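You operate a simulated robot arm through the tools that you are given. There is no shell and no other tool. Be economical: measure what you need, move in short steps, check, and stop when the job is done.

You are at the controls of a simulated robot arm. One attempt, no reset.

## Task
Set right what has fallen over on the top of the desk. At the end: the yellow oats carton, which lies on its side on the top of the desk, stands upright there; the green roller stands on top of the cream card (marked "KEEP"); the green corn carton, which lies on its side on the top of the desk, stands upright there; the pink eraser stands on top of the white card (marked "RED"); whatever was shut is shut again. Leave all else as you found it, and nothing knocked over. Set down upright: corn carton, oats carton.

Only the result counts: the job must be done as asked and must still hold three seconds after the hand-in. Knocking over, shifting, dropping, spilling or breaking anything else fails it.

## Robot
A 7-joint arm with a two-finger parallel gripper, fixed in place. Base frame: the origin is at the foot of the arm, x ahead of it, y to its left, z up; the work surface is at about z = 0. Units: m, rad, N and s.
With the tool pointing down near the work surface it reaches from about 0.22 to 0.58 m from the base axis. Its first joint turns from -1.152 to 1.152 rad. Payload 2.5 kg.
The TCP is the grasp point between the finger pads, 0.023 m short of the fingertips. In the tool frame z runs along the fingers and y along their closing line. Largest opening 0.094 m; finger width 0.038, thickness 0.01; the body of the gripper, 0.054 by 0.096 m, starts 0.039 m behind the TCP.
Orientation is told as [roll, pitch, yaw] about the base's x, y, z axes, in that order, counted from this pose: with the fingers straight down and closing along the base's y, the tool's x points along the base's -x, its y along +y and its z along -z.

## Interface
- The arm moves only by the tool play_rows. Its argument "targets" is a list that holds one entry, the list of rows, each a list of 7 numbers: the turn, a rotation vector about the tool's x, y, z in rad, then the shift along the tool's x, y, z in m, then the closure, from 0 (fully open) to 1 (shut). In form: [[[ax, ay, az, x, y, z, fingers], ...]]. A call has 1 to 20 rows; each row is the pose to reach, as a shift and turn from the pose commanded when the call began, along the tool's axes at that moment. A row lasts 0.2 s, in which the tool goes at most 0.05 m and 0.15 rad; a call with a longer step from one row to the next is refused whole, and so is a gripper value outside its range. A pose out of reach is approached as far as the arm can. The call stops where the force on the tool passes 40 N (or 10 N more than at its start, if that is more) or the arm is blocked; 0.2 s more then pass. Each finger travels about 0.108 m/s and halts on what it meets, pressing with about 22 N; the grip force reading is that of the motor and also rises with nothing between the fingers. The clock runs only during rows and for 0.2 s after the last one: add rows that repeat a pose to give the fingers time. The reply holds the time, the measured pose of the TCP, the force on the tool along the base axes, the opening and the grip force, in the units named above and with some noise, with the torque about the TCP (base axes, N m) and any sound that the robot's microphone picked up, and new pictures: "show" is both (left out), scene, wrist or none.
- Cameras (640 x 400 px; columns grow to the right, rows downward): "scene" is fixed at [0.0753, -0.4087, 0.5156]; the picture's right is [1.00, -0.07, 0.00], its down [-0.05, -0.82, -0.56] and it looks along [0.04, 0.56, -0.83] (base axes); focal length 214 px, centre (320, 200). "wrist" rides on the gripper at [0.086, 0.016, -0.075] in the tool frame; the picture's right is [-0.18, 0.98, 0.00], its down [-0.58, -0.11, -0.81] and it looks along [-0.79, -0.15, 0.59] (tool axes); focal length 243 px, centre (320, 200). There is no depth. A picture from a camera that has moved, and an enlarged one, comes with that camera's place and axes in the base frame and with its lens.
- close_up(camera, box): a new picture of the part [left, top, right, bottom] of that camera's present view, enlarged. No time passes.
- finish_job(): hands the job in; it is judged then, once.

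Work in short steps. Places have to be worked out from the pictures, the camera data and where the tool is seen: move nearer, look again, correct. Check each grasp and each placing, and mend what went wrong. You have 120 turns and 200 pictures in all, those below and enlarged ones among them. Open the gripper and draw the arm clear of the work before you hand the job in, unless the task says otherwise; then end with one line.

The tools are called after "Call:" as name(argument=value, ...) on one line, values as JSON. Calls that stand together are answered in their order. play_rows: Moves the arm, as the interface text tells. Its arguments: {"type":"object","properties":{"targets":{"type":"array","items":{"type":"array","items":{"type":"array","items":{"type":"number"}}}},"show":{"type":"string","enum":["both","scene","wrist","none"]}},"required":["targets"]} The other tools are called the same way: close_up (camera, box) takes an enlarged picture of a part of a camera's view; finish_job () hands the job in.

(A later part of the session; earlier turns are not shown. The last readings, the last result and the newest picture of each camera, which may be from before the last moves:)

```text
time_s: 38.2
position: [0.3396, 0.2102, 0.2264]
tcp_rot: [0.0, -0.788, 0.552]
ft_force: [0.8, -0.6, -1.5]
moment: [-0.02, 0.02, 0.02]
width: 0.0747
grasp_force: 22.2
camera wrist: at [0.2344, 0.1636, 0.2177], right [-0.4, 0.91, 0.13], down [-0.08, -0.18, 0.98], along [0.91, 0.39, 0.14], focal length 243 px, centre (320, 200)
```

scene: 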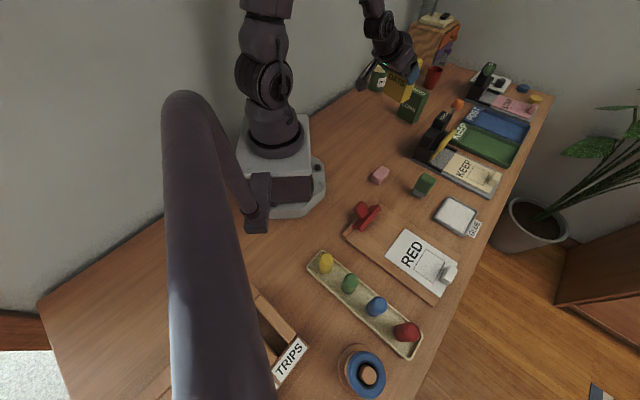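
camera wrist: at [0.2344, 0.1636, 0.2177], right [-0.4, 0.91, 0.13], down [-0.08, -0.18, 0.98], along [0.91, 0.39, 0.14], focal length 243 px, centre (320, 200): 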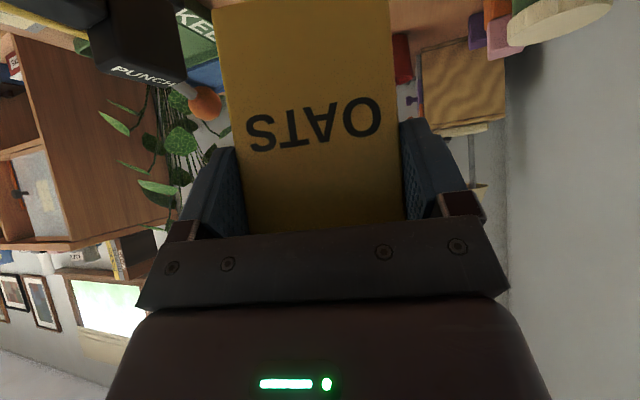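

Oats upright in the air at (0.34,0.21), clear of corn. Lowering to about 1 cm above the table.

Call:
play_rows(targets=[[[0, 0, 0, 0.03, 0, 0.03, 0.7], [0, 0, 0, 0.06, 0, 0.06, 0.7], [0, 0, 0, 0.08, 0, 0.08, 0.7], [0, 0, 0, 0.0955, 0, 0.0955, 0.7], [0, 0, 0, 0.0955, 0, 0.0955, 0.7]]], show="scene")

Call:
play_rows(targets=[[[0, 0, 0, 0.002, 0, 0.002, 0.7], [0, 0, 0, 0.0042, 0, 0.0042, 0.7], [0, 0, 0, 0.0042, 0, 0.0042, 0.7]]], show="none")

```text
time_s: 39.4
position: [0.3398, 0.2115, 0.0899]
tcp_rot: [0.0, -0.788, 0.551]
ft_force: [0.6, -0.4, -2.0]
moment: [-0.03, 0.01, -0.02]
width: 0.075
grasp_force: 22.2
```

scene: 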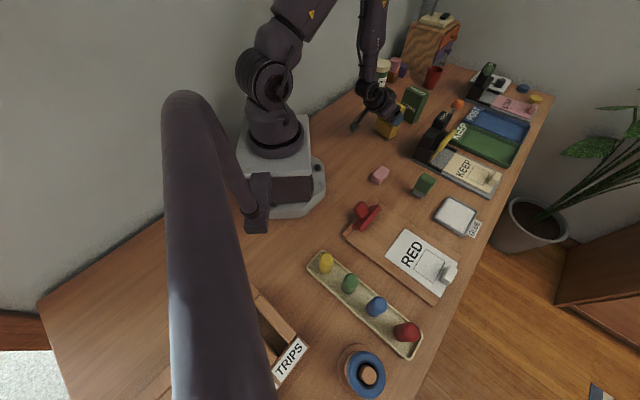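

```text
time_s: 40.2
position: [0.3391, 0.2121, 0.0848]
tcp_rot: [0.001, -0.786, 0.55]
ft_force: [0.6, 0.5, -1.4]
moment: [0.0, 0.07, -0.02]
width: 0.0747
grasp_force: 22.4
```

Call:
play_rows(targets=[[[0, 0, 0, 0.0014, 0, 0.0014, 0.7], [0, 0, 0, 0.0014, 0, 0.0014, 0.7]]], show="none")

Call:
play_rows(targets=[[[0, 0, 0, 0.0011, 0, 0.0011, 0.7], [0, 0, 0, 0.0011, 0, 0.0011, 0.7]]], show="none")

```text
time_s: 40.8
position: [0.34, 0.2107, 0.083]
tcp_rot: [0.0, -0.785, 0.551]
ft_force: [0.2, -0.8, -1.1]
moment: [0.0, 0.04, 0.04]
width: 0.0749
grasp_force: 21.5
```

```text
time_s: 41.4
position: [0.3385, 0.21, 0.0813]
tcp_rot: [0.0, -0.784, 0.552]
ft_force: [0.9, -0.4, -1.8]
moment: [0.0, 0.05, -0.01]
width: 0.075
grasp_force: 22.2
```

Call:
play_rows(targets=[[[0, 0, 0, 0.0011, 0, 0.0011, 0.7], [0, 0, 0, 0.0011, 0, 0.0011, 0.7]]], show="none")

```text
time_s: 42.0
position: [0.3387, 0.2094, 0.0817]
tcp_rot: [-0.001, -0.789, 0.552]
ft_force: [-6.3, -2.7, 17.4]
moment: [-0.11, 0.16, 0.03]
width: 0.0748
grasp_force: 22.0
```

Contact. Easing 1 mm, releasing, then retreating up and back.

Call:
play_rows(targets=[[[0, 0, 0, -0.0008, 0, -0.0008, 0.7], [0, 0, 0, -0.0008, 0, -0.0008, 0.15], [0, 0, 0, -0.0008, 0, -0.0008, 0], [0, 0, 0, -0.0008, 0, -0.0008, 0]]], show="wrist")

Call:
play_rows(targets=[[[0, 0, 0, -0.007, 0, -0.025, 0], [0, 0, 0, -0.015, 0, -0.055, 0], [0, 0, 0, -0.035, 0, -0.085, 0], [0, 0, 0, -0.065, 0, -0.115, 0], [0, 0, 0, -0.095, 0, -0.135, 0], [0, 0, 0, -0.095, 0, -0.135, 0]]])

Call:
close_up(camera="scene", box=[340, 70, 460, 145])

```text
time_s: 43.0
position: [0.3395, 0.2105, 0.0816]
tcp_rot: [0.001, -0.784, 0.552]
ft_force: [0.4, -0.2, -0.1]
moment: [0.01, -0.02, 0.01]
width: 0.0938
grasp_force: 0.1
camera wrist: at [0.2345, 0.1639, 0.0727], right [-0.4, 0.91, 0.13], down [-0.08, -0.18, 0.98], along [0.91, 0.39, 0.14], focal length 243 px, centre (320, 200)
```

wrist: 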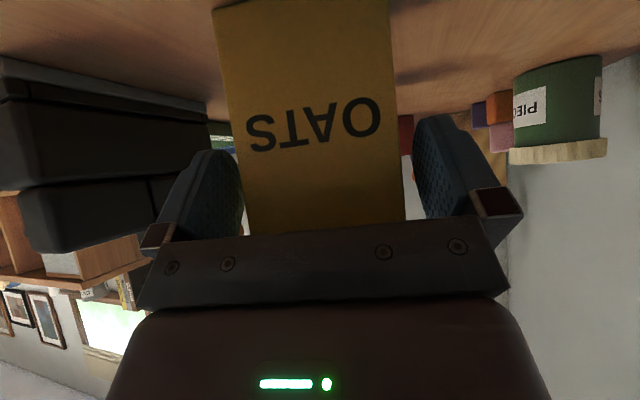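

```text
time_s: 44.4
position: [0.3148, 0.1939, 0.2448]
tcp_rot: [0.0, -0.786, 0.551]
ft_force: [-0.2, 1.0, 0.3]
moment: [-0.03, -0.01, 0.01]
width: 0.0942
grasp_force: 0.0
camera wrist: at [0.2096, 0.1472, 0.2368], right [-0.4, 0.91, 0.13], down [-0.08, -0.18, 0.98], along [0.91, 0.39, 0.14], focal length 243 px, centre (320, 200)
```

scene: 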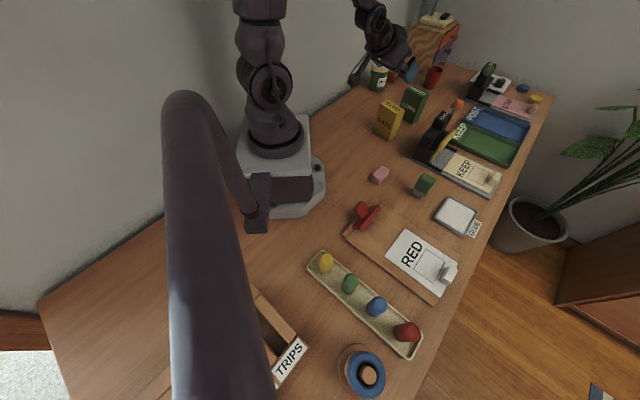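
wrist: 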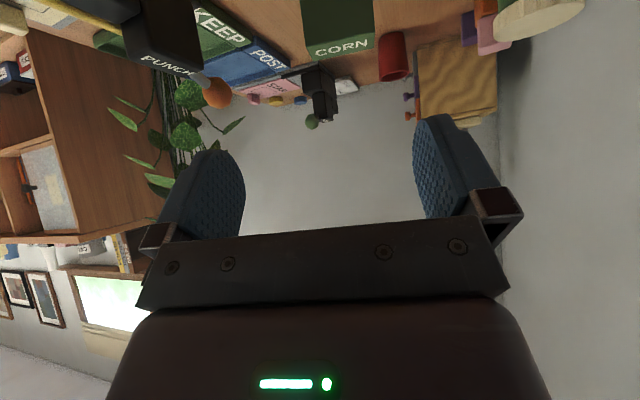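

```text
5.33 times, centred on (400, 108) of scene
camera zoom: at [0.0753, -0.4087, 0.5156], right [1.0, -0.07, 0.0], down [-0.05, -0.82, -0.56], along [0.04, 0.56, -0.83], focal length 1144 px, centre (-107, 693)
```

zoom: 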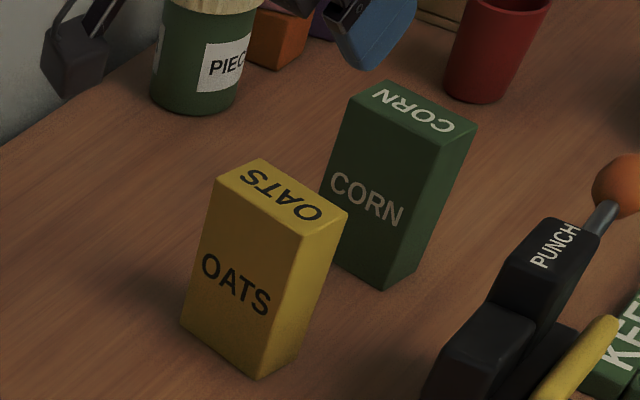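

Both cartons now stand upright. Returning the tool to vertical and moving over toward the eraser.

Call:
play_rows(targets=[[[0, 0.131, 0, 0.019, -0.0168, -0.0165, 0], [0, 0.262, 0, 0.038, -0.0335, -0.033, 0], [0, 0.393, 0, 0.0565, -0.05, -0.0494, 0], [0, 0.524, 0, 0.075, -0.067, -0.066, 0], [0, 0.655, 0, 0.094, -0.084, -0.0823, 0], [0, 0.785, 0, 0.113, -0.1005, -0.0988, 0], [0, 0.785, 0, 0.113, -0.1005, -0.0988, 0]]], show="none")

Call:
play_rows(targets=[[[0, 0, 0.138, 0, 0, 0.01, 0], [0, 0, 0.276, 0, 0, 0.02, 0], [0, 0, 0.414, 0, 0, 0.03, 0], [0, 0, 0.551, 0, 0, 0.04, 0], [0, 0, 0.551, 0, 0, 0.04, 0]]])

```text
time_s: 46.0
position: [0.2383, 0.0308, 0.2323]
tcp_rot: [-0.001, -0.001, 0.552]
ft_force: [-0.3, -0.4, -0.1]
moment: [0.0, 0.02, -0.02]
width: 0.0939
grasp_force: 0.1
out of reach, approached as far as the arm can: row 2, 3
```

```text
time_s: 47.2
position: [0.2388, 0.0306, 0.1928]
tcp_rot: [0.0, 0.0, -0.001]
ft_force: [0.3, 0.0, -1.3]
moment: [0.02, 0.01, -0.01]
width: 0.094
grasp_force: 0.0
camera wrist: at [0.1536, 0.046, 0.2678], right [0.19, 0.98, 0.0], down [0.58, -0.11, 0.81], along [0.79, -0.15, -0.59], focal length 243 px, centre (320, 200)
```

scene: 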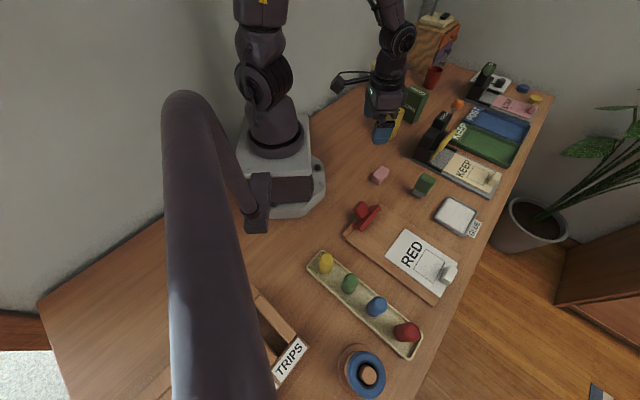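
wrist: 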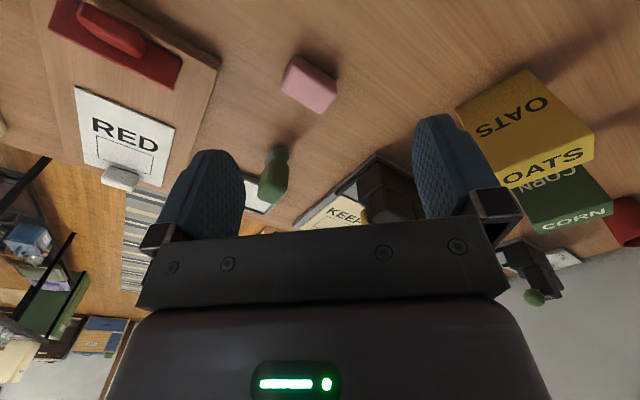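

Call:
close_up(camera="wrist", box=[240, 30, 400, 130])

Call:
close_up(camera="wrist", box=[40, 0, 240, 200])

Call:
close_up(camera="wrist", box=[230, 120, 410, 235])

```text
4.00 times, centred on (320, 80) of wrist
camera zoom: at [0.1536, 0.046, 0.2678], right [0.19, 0.98, 0.0], down [0.58, -0.11, 0.81], along [0.79, -0.15, -0.59], focal length 970 px, centre (320, 680)
```

zoom: 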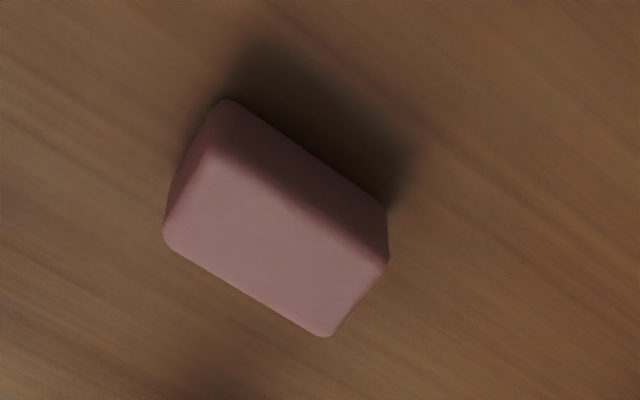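

```text
2.00 times, centred on (140, 100) of wrist
camera zoom: at [0.1536, 0.046, 0.2678], right [0.19, 0.98, 0.0], down [0.58, -0.11, 0.81], along [0.79, -0.15, -0.59], focal length 485 px, centre (680, 400)
```

zoom: 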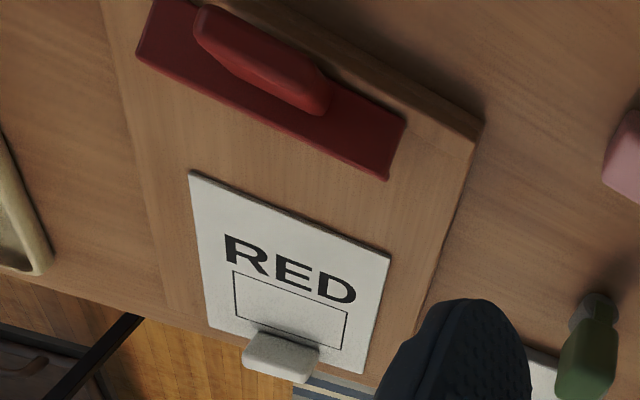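

```text
3.48 times, centred on (320, 178) of wrist
camera zoom: at [0.1536, 0.046, 0.2678], right [0.19, 0.98, 0.0], down [0.58, -0.11, 0.81], along [0.79, -0.15, -0.59], focal length 844 px, centre (320, 278)
```

zoom: 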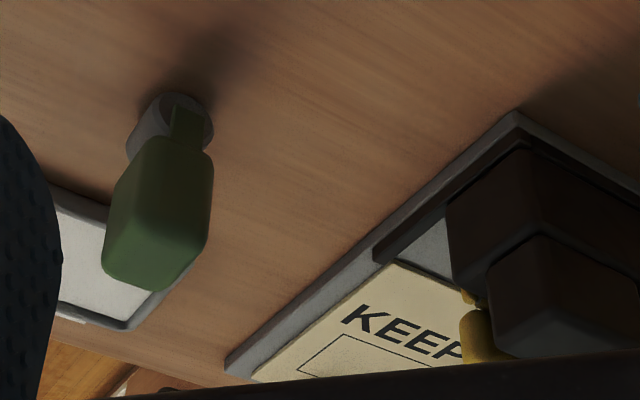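

Eraser appears at about (0.289,0.008), long axis near 45°, ~0.05×0.027×0.022 m. I'll grip it end to end (yaw −45°), so the fingers will stay clear of the white weight on the card. Hovering first.

Call:
play_rows(targets=[[[0, 0, 0.131, -0.0084, -0.0038, 0.018, 0], [0, 0, 0.262, -0.0169, -0.0075, 0.036, 0], [0, 0, 0.393, -0.0253, -0.0113, 0.054, 0], [0, 0, 0.524, -0.0337, -0.015, 0.072, 0], [0, 0, 0.655, -0.0422, -0.0188, 0.09, 0], [0, 0, 0.785, -0.0506, -0.0226, 0.108, 0], [0, 0, 0.785, -0.0506, -0.0226, 0.108, 0]]])

```text
time_s: 48.8
position: [0.2906, 0.0106, 0.0842]
tcp_rot: [0.003, 0.0, -0.787]
ft_force: [-0.2, 0.3, 0.4]
moment: [0.0, -0.03, 0.03]
width: 0.094
grasp_force: 0.1
camera wrist: at [0.2419, 0.0809, 0.1595], right [0.83, 0.56, 0.0], down [0.33, -0.49, 0.81], along [0.46, -0.67, -0.59], focal length 243 px, centre (320, 200)
```

scene: 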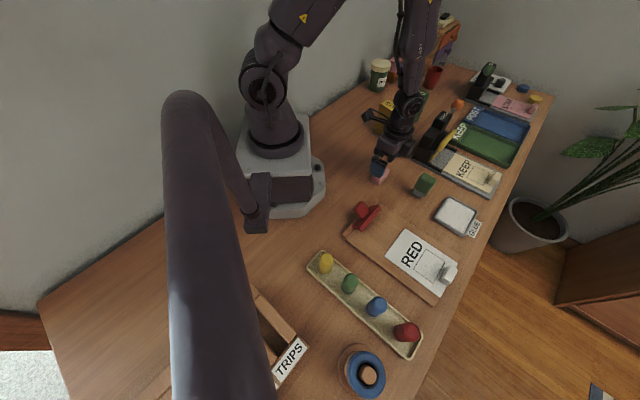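
wrist: 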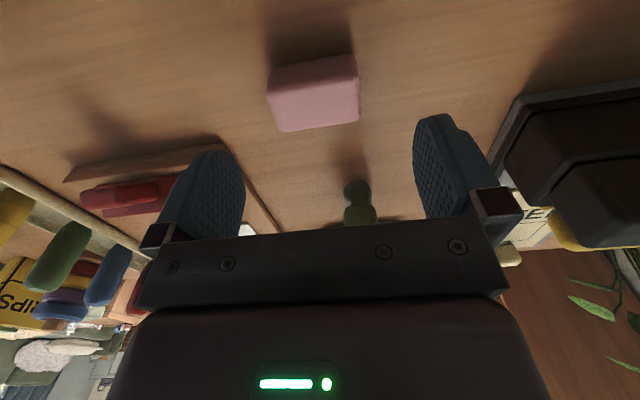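

Aligned within a couple of millimetres; small yaw correction, descend to z≈0.027 and close.

Call:
play_rows(targets=[[[0, 0, -0.04, 0, -0.002, 0.03, 0], [0, 0, -0.04, 0, -0.002, 0.05, 0], [0, 0, -0.04, 0, -0.002, 0.057, 0], [0, 0, -0.04, 0, -0.002, 0.057, 0.3], [0, 0, -0.04, 0, -0.002, 0.057, 0.6], [0, 0, -0.04, 0, -0.002, 0.057, 0.8], [0, 0, -0.04, 0, -0.002, 0.057, 0.8]]])

```text
time_s: 50.4
position: [0.2894, 0.0092, 0.0282]
tcp_rot: [0.002, 0.001, -0.744]
ft_force: [-0.3, 0.0, -0.3]
moment: [-0.02, -0.03, 0.02]
width: 0.0551
grasp_force: 21.5
camera wrist: at [0.2378, 0.0775, 0.1035], right [0.8, 0.6, 0.0], down [0.35, -0.47, 0.81], along [0.48, -0.65, -0.59], focal length 243 px, centre (320, 200)
```

scene: 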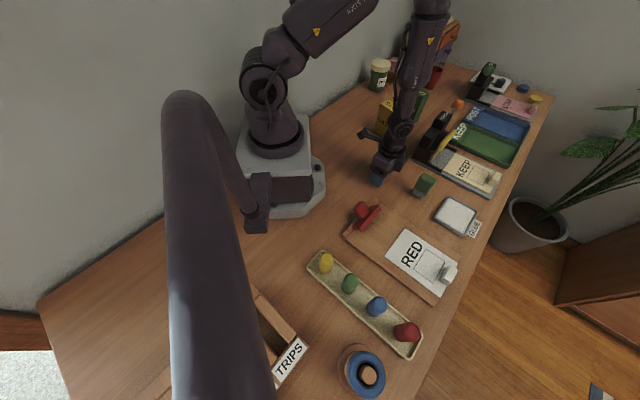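
wrist: 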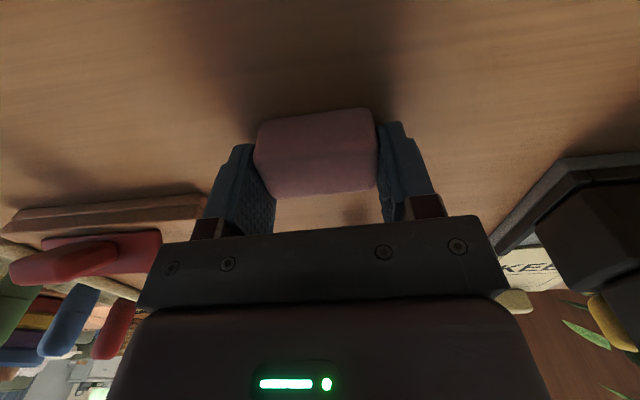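

Eraser gripped. Lifting and moving to a view point short of the white card.

Call:
play_rows(targets=[[[0, 0, 0, 0, 0, -0.03, 0.8], [0, 0, 0, 0, 0, -0.07, 0.8], [0, 0, 0, 0, 0, -0.11, 0.8], [0, 0, 0, -0.02, -0.025, -0.14, 0.8], [0, 0, 0, -0.05, -0.055, -0.14, 0.8], [0, 0, 0, -0.075, -0.09, -0.14, 0.8], [0, 0, 0, -0.1, -0.12, -0.14, 0.8], [0, 0, 0, -0.125, -0.15, -0.14, 0.8], [0, 0, 0, -0.145, -0.171, -0.14, 0.8], [0, 0, 0, -0.145, -0.171, -0.14, 0.8]]])

```text
time_s: 52.6
position: [0.2801, -0.2172, 0.1682]
tcp_rot: [0.002, 0.0, -0.745]
ft_force: [0.0, 0.1, 0.0]
moment: [0.04, 0.0, -0.03]
width: 0.0545
grasp_force: 22.6
camera wrist: at [0.2282, -0.1474, 0.2436], right [0.8, 0.6, 0.0], down [0.35, -0.47, 0.81], along [0.48, -0.65, -0.59], focal length 243 px, centre (320, 200)
```

scene: 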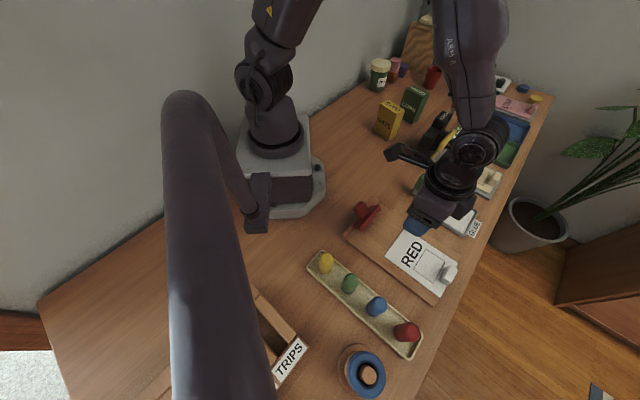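
wrist: 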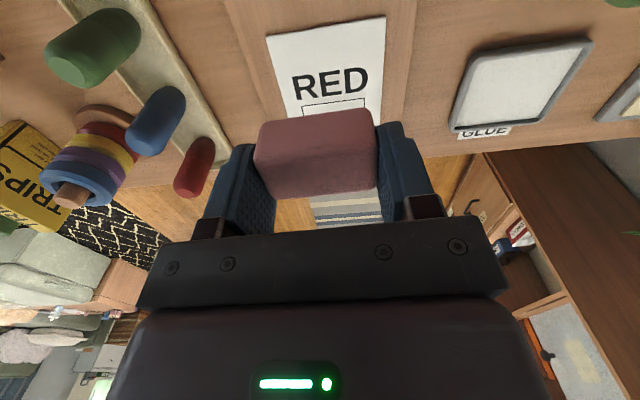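

Card corners check out with both cameras; placing target (0.335,−0.260). Moving over and down to z≈0.055.

Call:
play_rows(targets=[[[0, 0, 0, -0.035, 0.003, 0.02, 0.8], [0, 0, 0, -0.0696, 0.0057, 0.04, 0.8], [0, 0, 0, -0.0696, 0.0057, 0.08, 0.8], [0, 0, 0, -0.0696, 0.0057, 0.113, 0.8], [0, 0, 0, -0.0696, 0.0057, 0.113, 0.8]]])

Call:
close_up(camera="scene", box=[350, 190, 510, 310])

```text
time_s: 53.8
position: [0.3347, -0.2612, 0.0536]
tcp_rot: [0.002, 0.001, -0.744]
ft_force: [-0.1, 0.4, -1.4]
moment: [0.0, 0.0, 0.04]
width: 0.0545
grasp_force: 21.8
camera wrist: at [0.2823, -0.1915, 0.1287], right [0.8, 0.6, 0.0], down [0.35, -0.47, 0.81], along [0.48, -0.65, -0.59], focal length 243 px, centre (320, 200)
```

scene: 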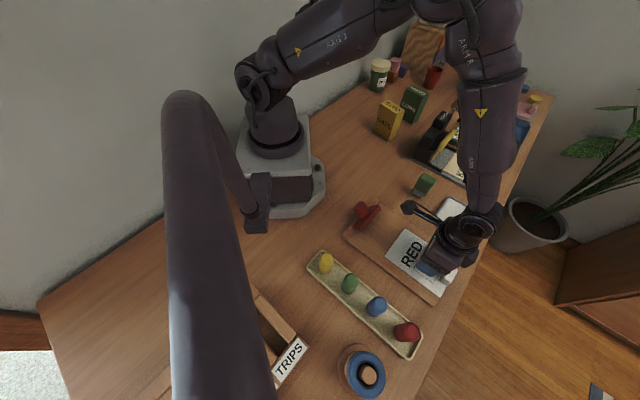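
wrist: 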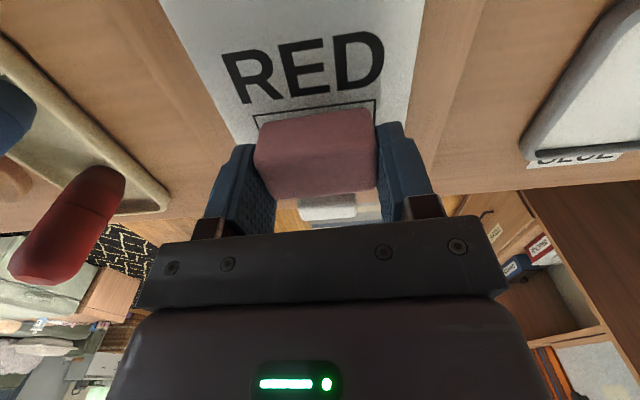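

```text
3.33 times, centred on (430, 250) of scene
camera zoom: at [0.0754, -0.4087, 0.5156], right [1.0, -0.07, 0.0], down [-0.05, -0.82, -0.56], along [0.04, 0.56, -0.83], focal length 715 px, centre (-47, 33)
```

zoom: 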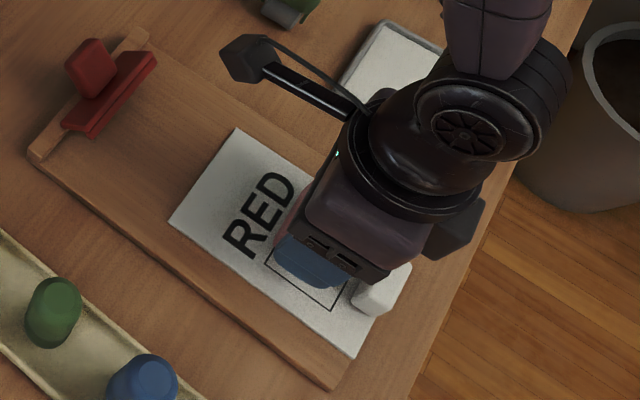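

Well positioned over the outline; lowering gently.

Call:
play_rows(targets=[[[0, 0, 0, 0, 0, 0.004, 0.8], [0, 0, 0, 0, 0, 0.008, 0.8], [0, 0, 0, 0, 0, 0.008, 0.8]]], show="none")

Call:
play_rows(targets=[[[0, 0, 0, 0, 0, 0.002, 0.8], [0, 0, 0, 0, 0, 0.002, 0.8]]], show="none")

Call:
play_rows(targets=[[[0, 0, 0, 0, 0, 0.002, 0.8], [0, 0, 0, 0, 0, 0.002, 0.8]]], show="wrist")

```text
time_s: 54.6
position: [0.3357, -0.2599, 0.0479]
tcp_rot: [0.003, -0.001, -0.746]
ft_force: [0.0, 0.5, -0.6]
moment: [0.01, 0.01, -0.01]
width: 0.0549
grasp_force: 21.7
```

```text
time_s: 55.2
position: [0.3357, -0.2598, 0.0451]
tcp_rot: [0.003, -0.002, -0.745]
ft_force: [-0.3, -0.2, 0.6]
moment: [0.01, 0.02, 0.03]
width: 0.0546
grasp_force: 22.0
```

```text
time_s: 55.8
position: [0.336, -0.2597, 0.0429]
tcp_rot: [0.002, 0.001, -0.744]
ft_force: [0.4, -0.1, -0.1]
moment: [0.01, 0.0, 0.0]
width: 0.0547
grasp_force: 22.1
camera wrist: at [0.284, -0.1904, 0.1182], right [0.8, 0.6, 0.0], down [0.35, -0.47, 0.81], along [0.48, -0.65, -0.59], focal length 243 px, centre (320, 200)
```

wrist: 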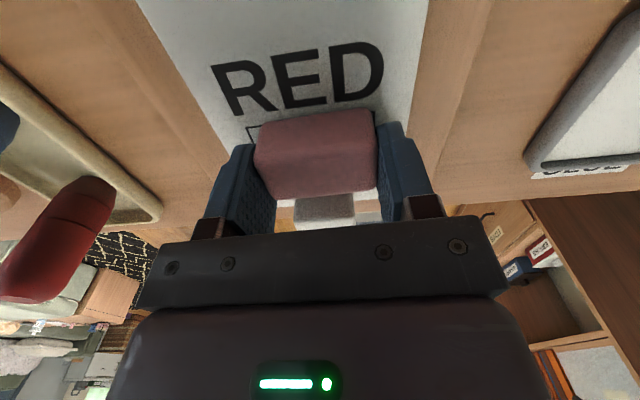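

Call:
play_rows(targets=[[[0, 0, 0, 0, 0, 0.002, 0.8], [0, 0, 0, 0, 0, 0.002, 0.8]]], show="none")

Call:
play_rows(targets=[[[0, 0, 0, 0, 0, 0.0015, 0.8], [0, 0, 0, 0, 0, 0.0015, 0.8]]], show="none")

```text
time_s: 56.4
position: [0.3355, -0.2609, 0.0424]
tcp_rot: [0.002, -0.001, -0.745]
ft_force: [-2.3, 2.2, 8.1]
moment: [0.11, 0.04, 0.0]
width: 0.0546
grasp_force: 21.8
```

```text
time_s: 57.0
position: [0.3383, -0.2606, 0.0411]
tcp_rot: [0.002, -0.005, -0.746]
ft_force: [-3.6, 2.5, 29.5]
moment: [0.17, 0.21, -0.03]
width: 0.0544
grasp_force: 22.3
```

Firm contact. Easing up 2 mm, opening modestly, and rising straight up.

Call:
play_rows(targets=[[[0, 0, 0, 0, 0, -0.002, 0.8], [0, 0, 0, 0, 0, -0.002, 0.3], [0, 0, 0, 0, 0, -0.002, 0.2], [0, 0, 0, 0, 0, -0.002, 0.2]]], show="wrist")

Call:
play_rows(targets=[[[0, 0, 0, 0, 0, -0.02, 0.2], [0, 0, 0, 0, 0, -0.05, 0.2], [0, 0, 0, 0, 0, -0.09, 0.2], [0, 0, 0, 0, 0, -0.13, 0], [0, 0, 0, 0.04, 0, -0.15, 0], [0, 0, 0, 0.06, 0, -0.15, 0]]])

Call:
close_up(camera="wrist", box=[220, 0, 420, 160])

```text
time_s: 58.0
position: [0.3365, -0.2582, 0.0422]
tcp_rot: [0.001, 0.001, -0.743]
ft_force: [-0.1, 0.2, 0.1]
moment: [0.02, 0.01, 0.0]
width: 0.0748
grasp_force: 0.0
camera wrist: at [0.2838, -0.1901, 0.1161], right [0.8, 0.6, 0.0], down [0.35, -0.47, 0.81], along [0.48, -0.65, -0.59], focal length 243 px, centre (320, 200)
```

wrist: 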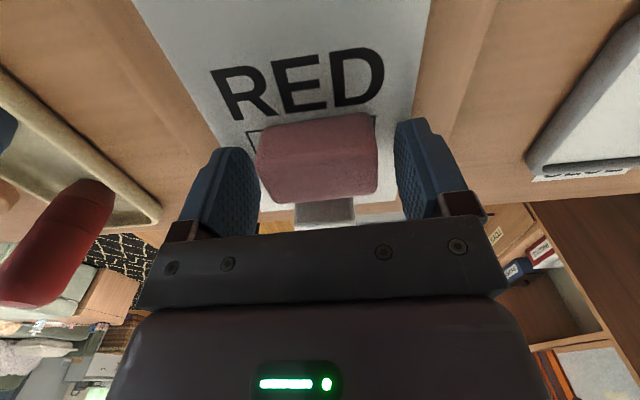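

```text
time_s: 59.4
position: [0.2919, -0.2174, 0.1913]
tcp_rot: [0.0, 0.001, -0.743]
ft_force: [0.0, -0.6, 0.1]
moment: [0.0, -0.01, 0.04]
width: 0.0941
grasp_force: 0.0
camera wrist: at [0.2396, -0.1485, 0.2669], right [0.8, 0.6, 0.0], down [0.35, -0.47, 0.81], along [0.48, -0.65, -0.59], focal length 243 px, centre (320, 200)
```

scene: 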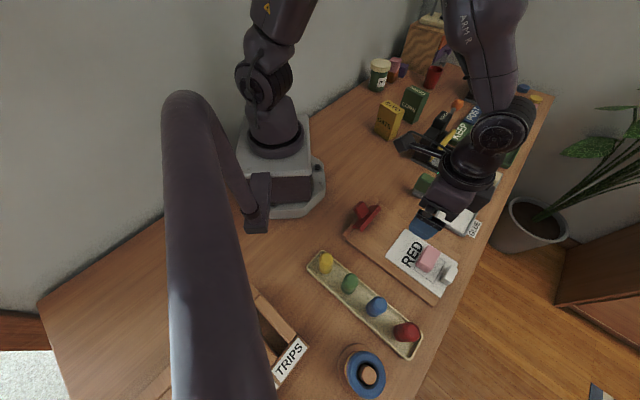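
wrist: 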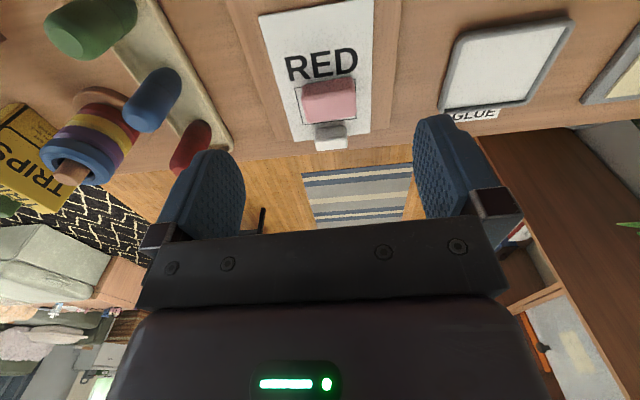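

```text
2.50 times, centred on (320, 80) of wrist
camera zoom: at [0.2396, -0.1485, 0.2669], right [0.8, 0.6, 0.0], down [0.35, -0.47, 0.81], along [0.48, -0.65, -0.59], focal length 606 px, centre (320, 500)
```

zoom: 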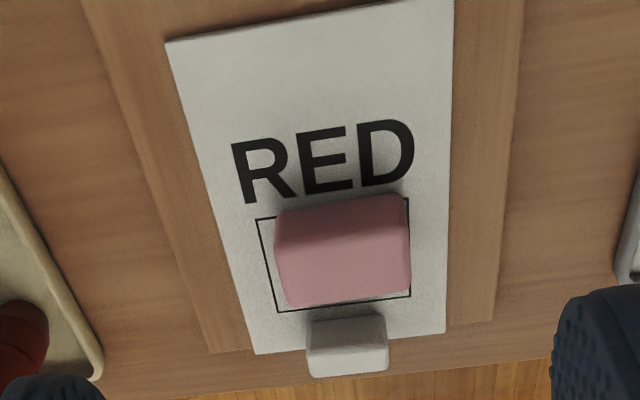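

The eraser sits in the card's outline. Now moving to view the green roller.

Call:
play_rows(targets=[[[0, 0, -0.124, 0.0171, 0.0273, 0, 0], [0, 0, -0.248, 0.0343, 0.0546, 0, 0], [0, 0, -0.372, 0.0514, 0.0818, 0, 0], [0, 0, -0.496, 0.0685, 0.109, 0, 0], [0, 0, -0.62, 0.0857, 0.1364, 0, 0], [0, 0, -0.743, 0.1028, 0.1637, 0, 0], [0, 0, -0.743, 0.1028, 0.1637, 0, 0]]])

Call:
close_up(camera="wrist", box=[220, 0, 420, 130])

Call:
close_up(camera="scene", box=[390, 140, 510, 215])

```text
time_s: 61.0
position: [0.3268, -0.028, 0.1918]
tcp_rot: [0.0, -0.001, 0.001]
ft_force: [0.9, -0.2, 0.2]
moment: [0.04, -0.05, -0.02]
width: 0.0942
grasp_force: 0.1
camera wrist: at [0.2407, -0.0128, 0.2664], right [0.18, 0.98, 0.0], down [0.58, -0.11, 0.81], along [0.79, -0.15, -0.59], focal length 243 px, centre (320, 200)
```

scene: 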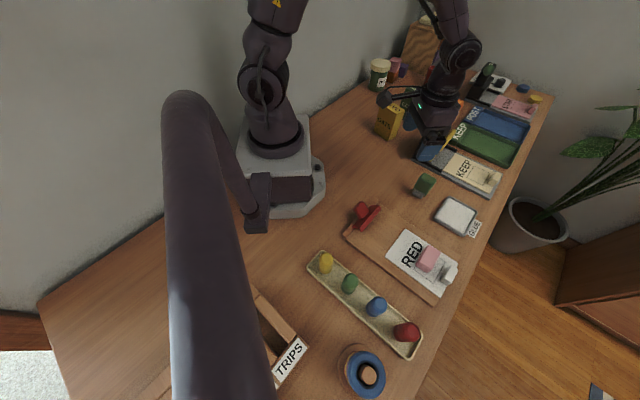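
wrist: 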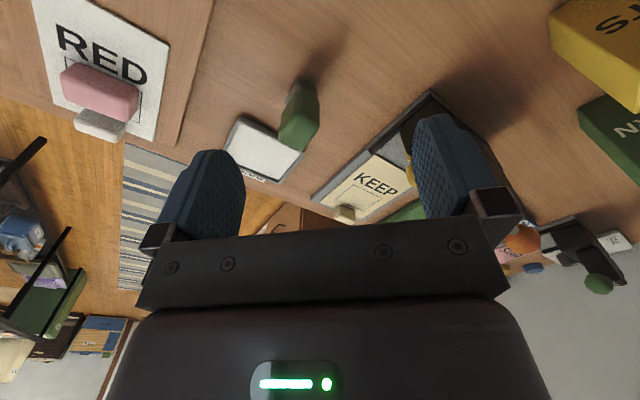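

```text
3.08 times, centred on (320, 65) of wrist
camera zoom: at [0.2407, -0.0128, 0.2664], right [0.18, 0.98, 0.0], down [0.58, -0.11, 0.81], along [0.79, -0.15, -0.59], focal length 746 px, centre (320, 615)
```

zoom: 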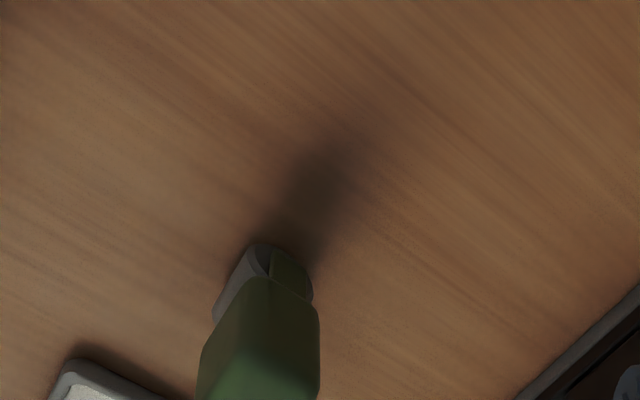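

```text
5.33 times, centred on (450, 178) of scene
camera zoom: at [0.0754, -0.4087, 0.5156], right [1.0, -0.07, 0.0], down [-0.05, -0.82, -0.56], along [0.04, 0.56, -0.83], focal length 1144 px, centre (-373, 320)
```

zoom: 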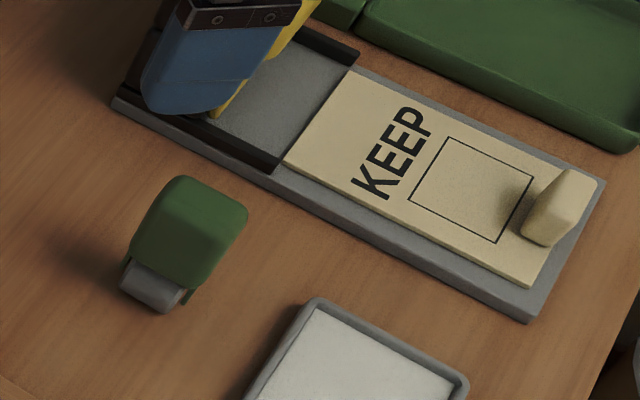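

Lowering for a closer look at the roller from the side.

Call:
play_rows(targets=[[[0, 0, 0, 0.02, 0, 0.04, 0], [0, 0, 0, 0.04, 0, 0.08, 0], [0, 0, 0, 0.05, 0, 0.1, 0], [0, 0, 0, 0.05, 0, 0.1, 0]]], show="wrist")

Call:
close_up(camera="wrist", box=[200, 60, 400, 230])

```text
time_s: 62.0
position: [0.2751, -0.0285, 0.0905]
tcp_rot: [-0.001, -0.001, -0.002]
ft_force: [0.2, -0.1, -0.5]
moment: [-0.03, 0.02, 0.03]
width: 0.0941
grasp_force: 0.1
camera wrist: at [0.1904, -0.0135, 0.165], right [0.19, 0.98, 0.0], down [0.58, -0.11, 0.81], along [0.79, -0.15, -0.59], focal length 243 px, centre (320, 200)
```

wrist: 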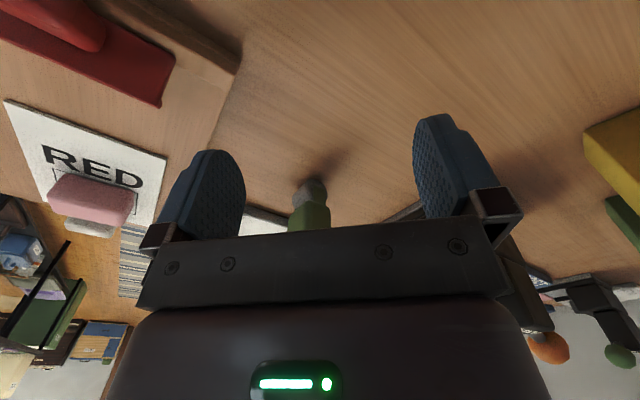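

```text
2.35 times, centred on (300, 145) of wrist
camera zoom: at [0.1904, -0.0135, 0.165], right [0.19, 0.98, 0.0], down [0.58, -0.11, 0.81], along [0.79, -0.15, -0.59], focal length 571 px, centre (367, 329)
```

zoom: 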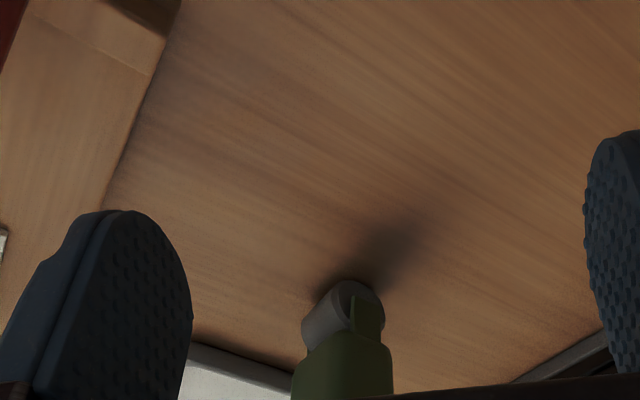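

Call:
close_up(camera="scene", box=[404, 166, 444, 206])

Call:
play_rows(targets=[[[0, 0, 0, -0.01, -0.015, -0.04, 0], [0, 0, 0, -0.04, -0.03, -0.07, 0], [0, 0, 0, -0.08, -0.03, -0.09, 0], [0, 0, 0, -0.11, -0.03, -0.1, 0], [0, 0, 0, -0.11, -0.03, -0.1, 0]]], show="wrist")

Call:
close_up(camera="wrist", box=[260, 0, 380, 80])

```text
10.00 times, centred on (424, 186) of scene
camera zoom: at [0.0753, -0.4087, 0.5156], right [1.0, -0.07, 0.0], down [-0.05, -0.82, -0.56], along [0.04, 0.56, -0.83], focal length 2145 px, centre (-720, 340)
```

zoom: 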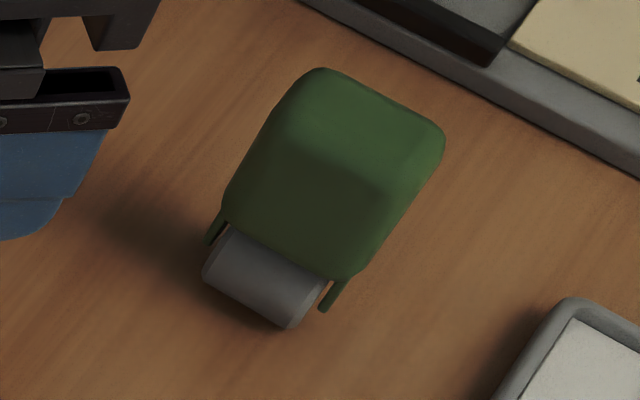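

```text
time_s: 63.2
position: [0.3872, -0.0599, 0.1936]
tcp_rot: [0.0, 0.002, -0.001]
ft_force: [0.1, 0.8, -0.3]
moment: [0.01, 0.01, 0.01]
width: 0.0942
grasp_force: 0.0
camera wrist: at [0.3017, -0.0446, 0.2685], right [0.19, 0.98, 0.0], down [0.58, -0.11, 0.81], along [0.79, -0.15, -0.59], focal length 243 px, centre (320, 200)
```

wrist: 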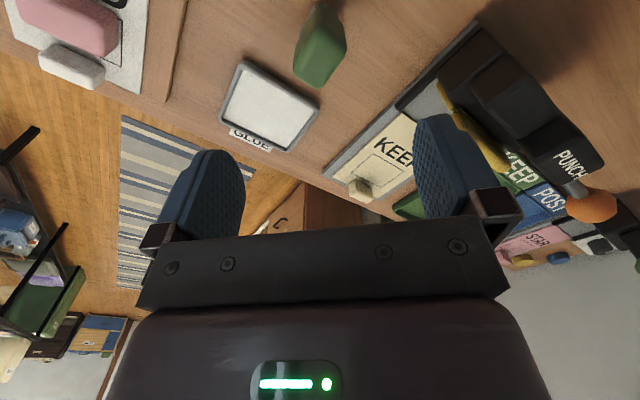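

```text
5.00 times, centred on (320, 40) of wrist
camera zoom: at [0.3017, -0.0446, 0.2685], right [0.19, 0.98, 0.0], down [0.58, -0.11, 0.81], along [0.79, -0.15, -0.59], focal length 1213 px, centre (320, 1000)
```

zoom: 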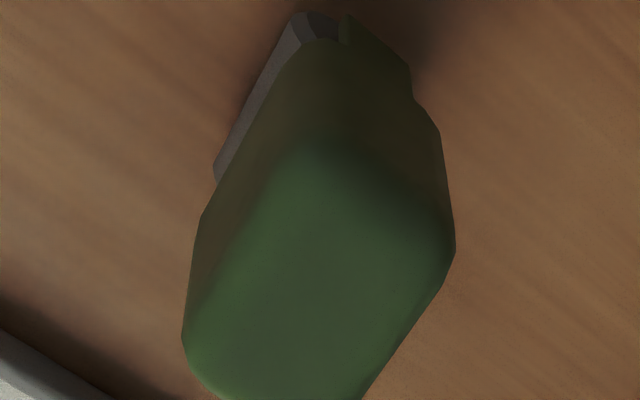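

The roller has a gray cylinder held between two legs, with a green body from roughly z 0.03 to 0.067. It is centred near (0.391,−0.057) with its axis at azimuth −43°. Yawing to close along the axis, then descending partway and looking again.

Call:
play_rows(targets=[[[0, 0, -0.134, -0.001, 0, 0.01, 0], [0, 0, -0.268, -0.001, 0.001, 0.02, 0], [0, 0, -0.402, -0.002, 0.001, 0.03, 0.1], [0, 0, -0.536, -0.003, 0.002, 0.04, 0.2], [0, 0, -0.67, -0.004, 0.002, 0.05, 0.2], [0, 0, -0.8, -0.004, 0.003, 0.06, 0.2], [0, 0, -0.8, -0.004, 0.003, 0.06, 0.2]]])

Call:
close_up(camera="wrist", box=[220, 0, 420, 160])

Call:
close_up(camera="scene", box=[384, 146, 464, 206])

```text
time_s: 64.8
position: [0.3896, -0.0549, 0.1322]
tcp_rot: [0.0, -0.001, 0.802]
ft_force: [-0.3, 0.8, 0.4]
moment: [-0.03, 0.02, -0.05]
width: 0.0754
grasp_force: 0.0
camera wrist: at [0.3186, -0.1069, 0.2065], right [-0.58, 0.82, 0.0], down [0.48, 0.34, 0.81], along [0.66, 0.47, -0.59], focal length 243 px, centre (320, 200)
```

scene: 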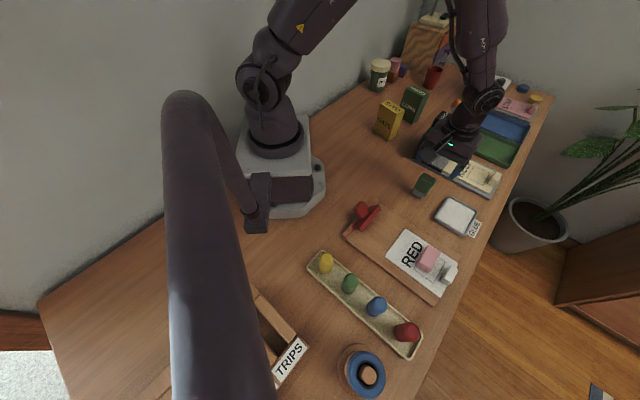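
wrist: 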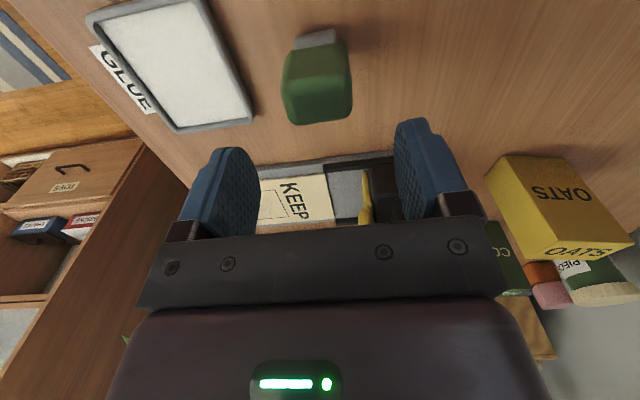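

```text
2.50 times, centred on (320, 80) of wrist
camera zoom: at [0.3186, -0.1069, 0.2065], right [-0.58, 0.82, 0.0], down [0.48, 0.34, 0.81], along [0.66, 0.47, -0.59], focal length 606 px, centre (320, 500)
```

zoom: 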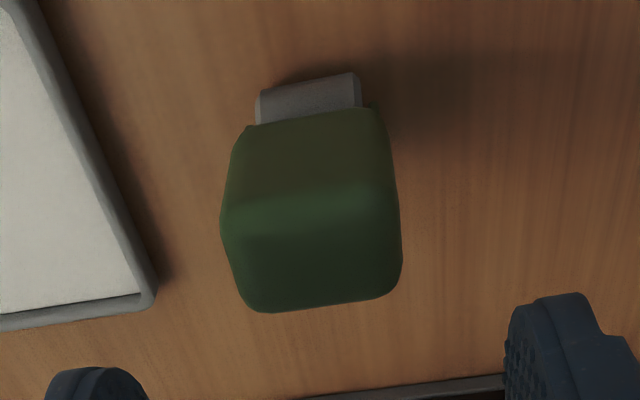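

```text
6.67 times, centred on (424, 176) of scene
camera zoom: at [0.0753, -0.4087, 0.5156], right [1.0, -0.07, 0.0], down [-0.05, -0.82, -0.56], along [0.04, 0.56, -0.83], focal length 1430 px, centre (-373, 360)
```

zoom: 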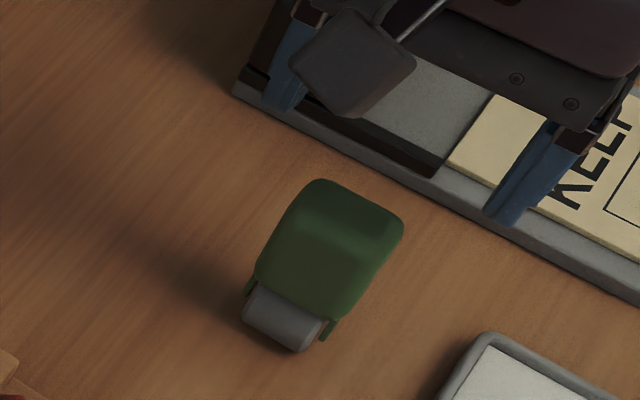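

Refined centre (0.390,−0.058), axis −45°, matching the jaw yaw. Descending to z≈0.048 and closing.

Call:
play_rows(targets=[[[0, 0, 0, 0.002, -0.002, 0.04, 0.2], [0, 0, 0, 0.002, -0.002, 0.07, 0.2], [0, 0, 0, 0.002, -0.002, 0.084, 0.2], [0, 0, 0, 0.002, -0.002, 0.084, 0.2]]], show="wrist")

Call:
play_rows(targets=[[[0, 0, 0, 0, 0, 0, 0.5], [0, 0, 0, 0, 0, 0, 0.8], [0, 0, 0, 0, 0, 0, 0.9], [0, 0, 0, 0, 0, 0, 0.9]]])

```text
time_s: 65.8
position: [0.3897, -0.0564, 0.047]
tcp_rot: [0.0, -0.001, 0.799]
ft_force: [-0.2, 0.3, -0.3]
moment: [-0.02, 0.01, -0.01]
width: 0.0749
grasp_force: 0.0
camera wrist: at [0.3187, -0.1083, 0.1218], right [-0.58, 0.82, 0.0], down [0.48, 0.34, 0.81], along [0.66, 0.46, -0.59], focal length 243 px, centre (320, 200)
```

wrist: 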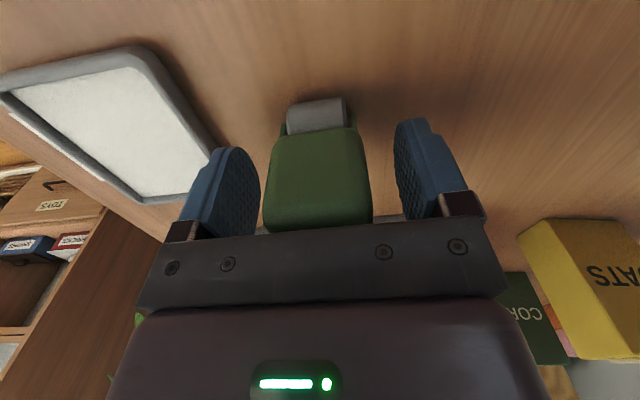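

```text
time_s: 66.8
position: [0.39, -0.056, 0.0478]
tcp_rot: [0.0, -0.002, 0.798]
ft_force: [-0.7, -0.1, -0.4]
moment: [0.02, 0.01, 0.0]
width: 0.0418
grasp_force: 22.4
camera wrist: at [0.3187, -0.1082, 0.122], right [-0.58, 0.82, 0.0], down [0.48, 0.34, 0.81], along [0.66, 0.46, -0.59], focal length 243 px, centre (320, 200)
```

scene: 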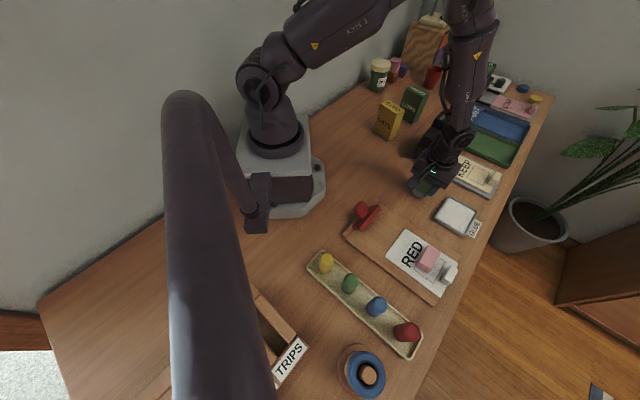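
wrist: 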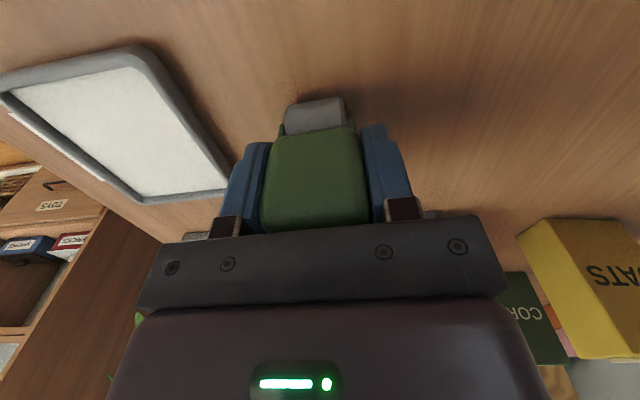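

Roller gripped (0.042 m). Lifting and moving to a view point short of the cream card.

Call:
play_rows(targets=[[[0, 0, 0, 0, 0, -0.02, 0.9], [0, 0, 0, 0, 0, -0.05, 0.9], [0, 0, 0, 0, 0, -0.09, 0.9], [0, 0, 0, -0.02, -0.02, -0.12, 0.9], [0, 0, 0, -0.05, -0.045, -0.12, 0.9], [0, 0, 0, -0.08, -0.07, -0.12, 0.9], [0, 0, 0, -0.1055, -0.0927, -0.12, 0.9], [0, 0, 0, -0.1055, -0.0927, -0.12, 0.9]]])

Call:
close_up(camera="scene", box=[420, 110, 540, 210])

```text
time_s: 68.6
position: [0.5292, -0.0478, 0.1681]
tcp_rot: [-0.001, 0.0, 0.799]
ft_force: [0.0, 0.1, -0.4]
moment: [0.05, 0.01, -0.02]
width: 0.0416
grasp_force: 22.2
camera wrist: at [0.4587, -0.0989, 0.2418], right [-0.58, 0.82, 0.0], down [0.48, 0.34, 0.81], along [0.66, 0.46, -0.59], focal length 243 px, centre (320, 200)
```

scene: 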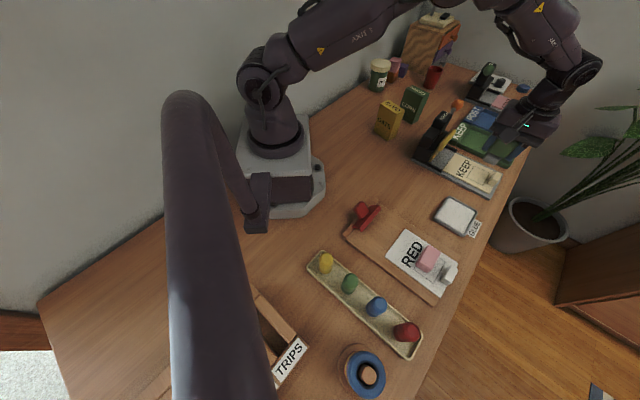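
wrist: 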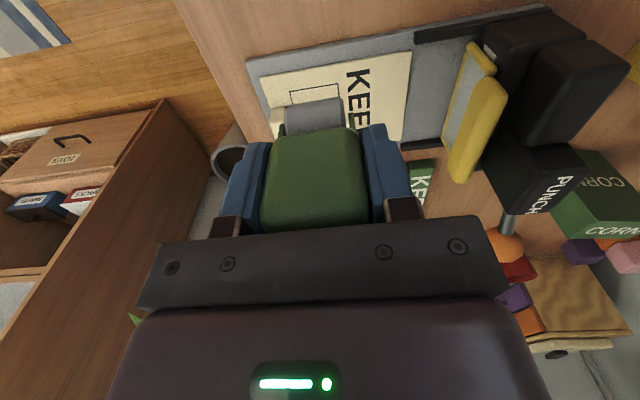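

```text
4.00 times, centred on (480, 160) of scene
camera zoom: at [0.0754, -0.4087, 0.5156], right [1.0, -0.07, 0.0], down [-0.05, -0.82, -0.56], along [0.04, 0.56, -0.83], focal length 858 px, centre (-320, 360)
```

zoom: 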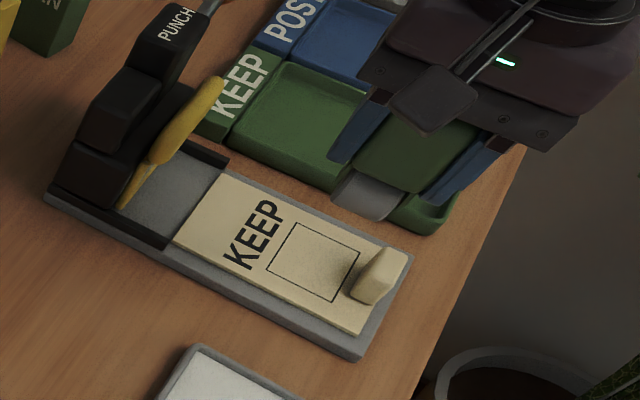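

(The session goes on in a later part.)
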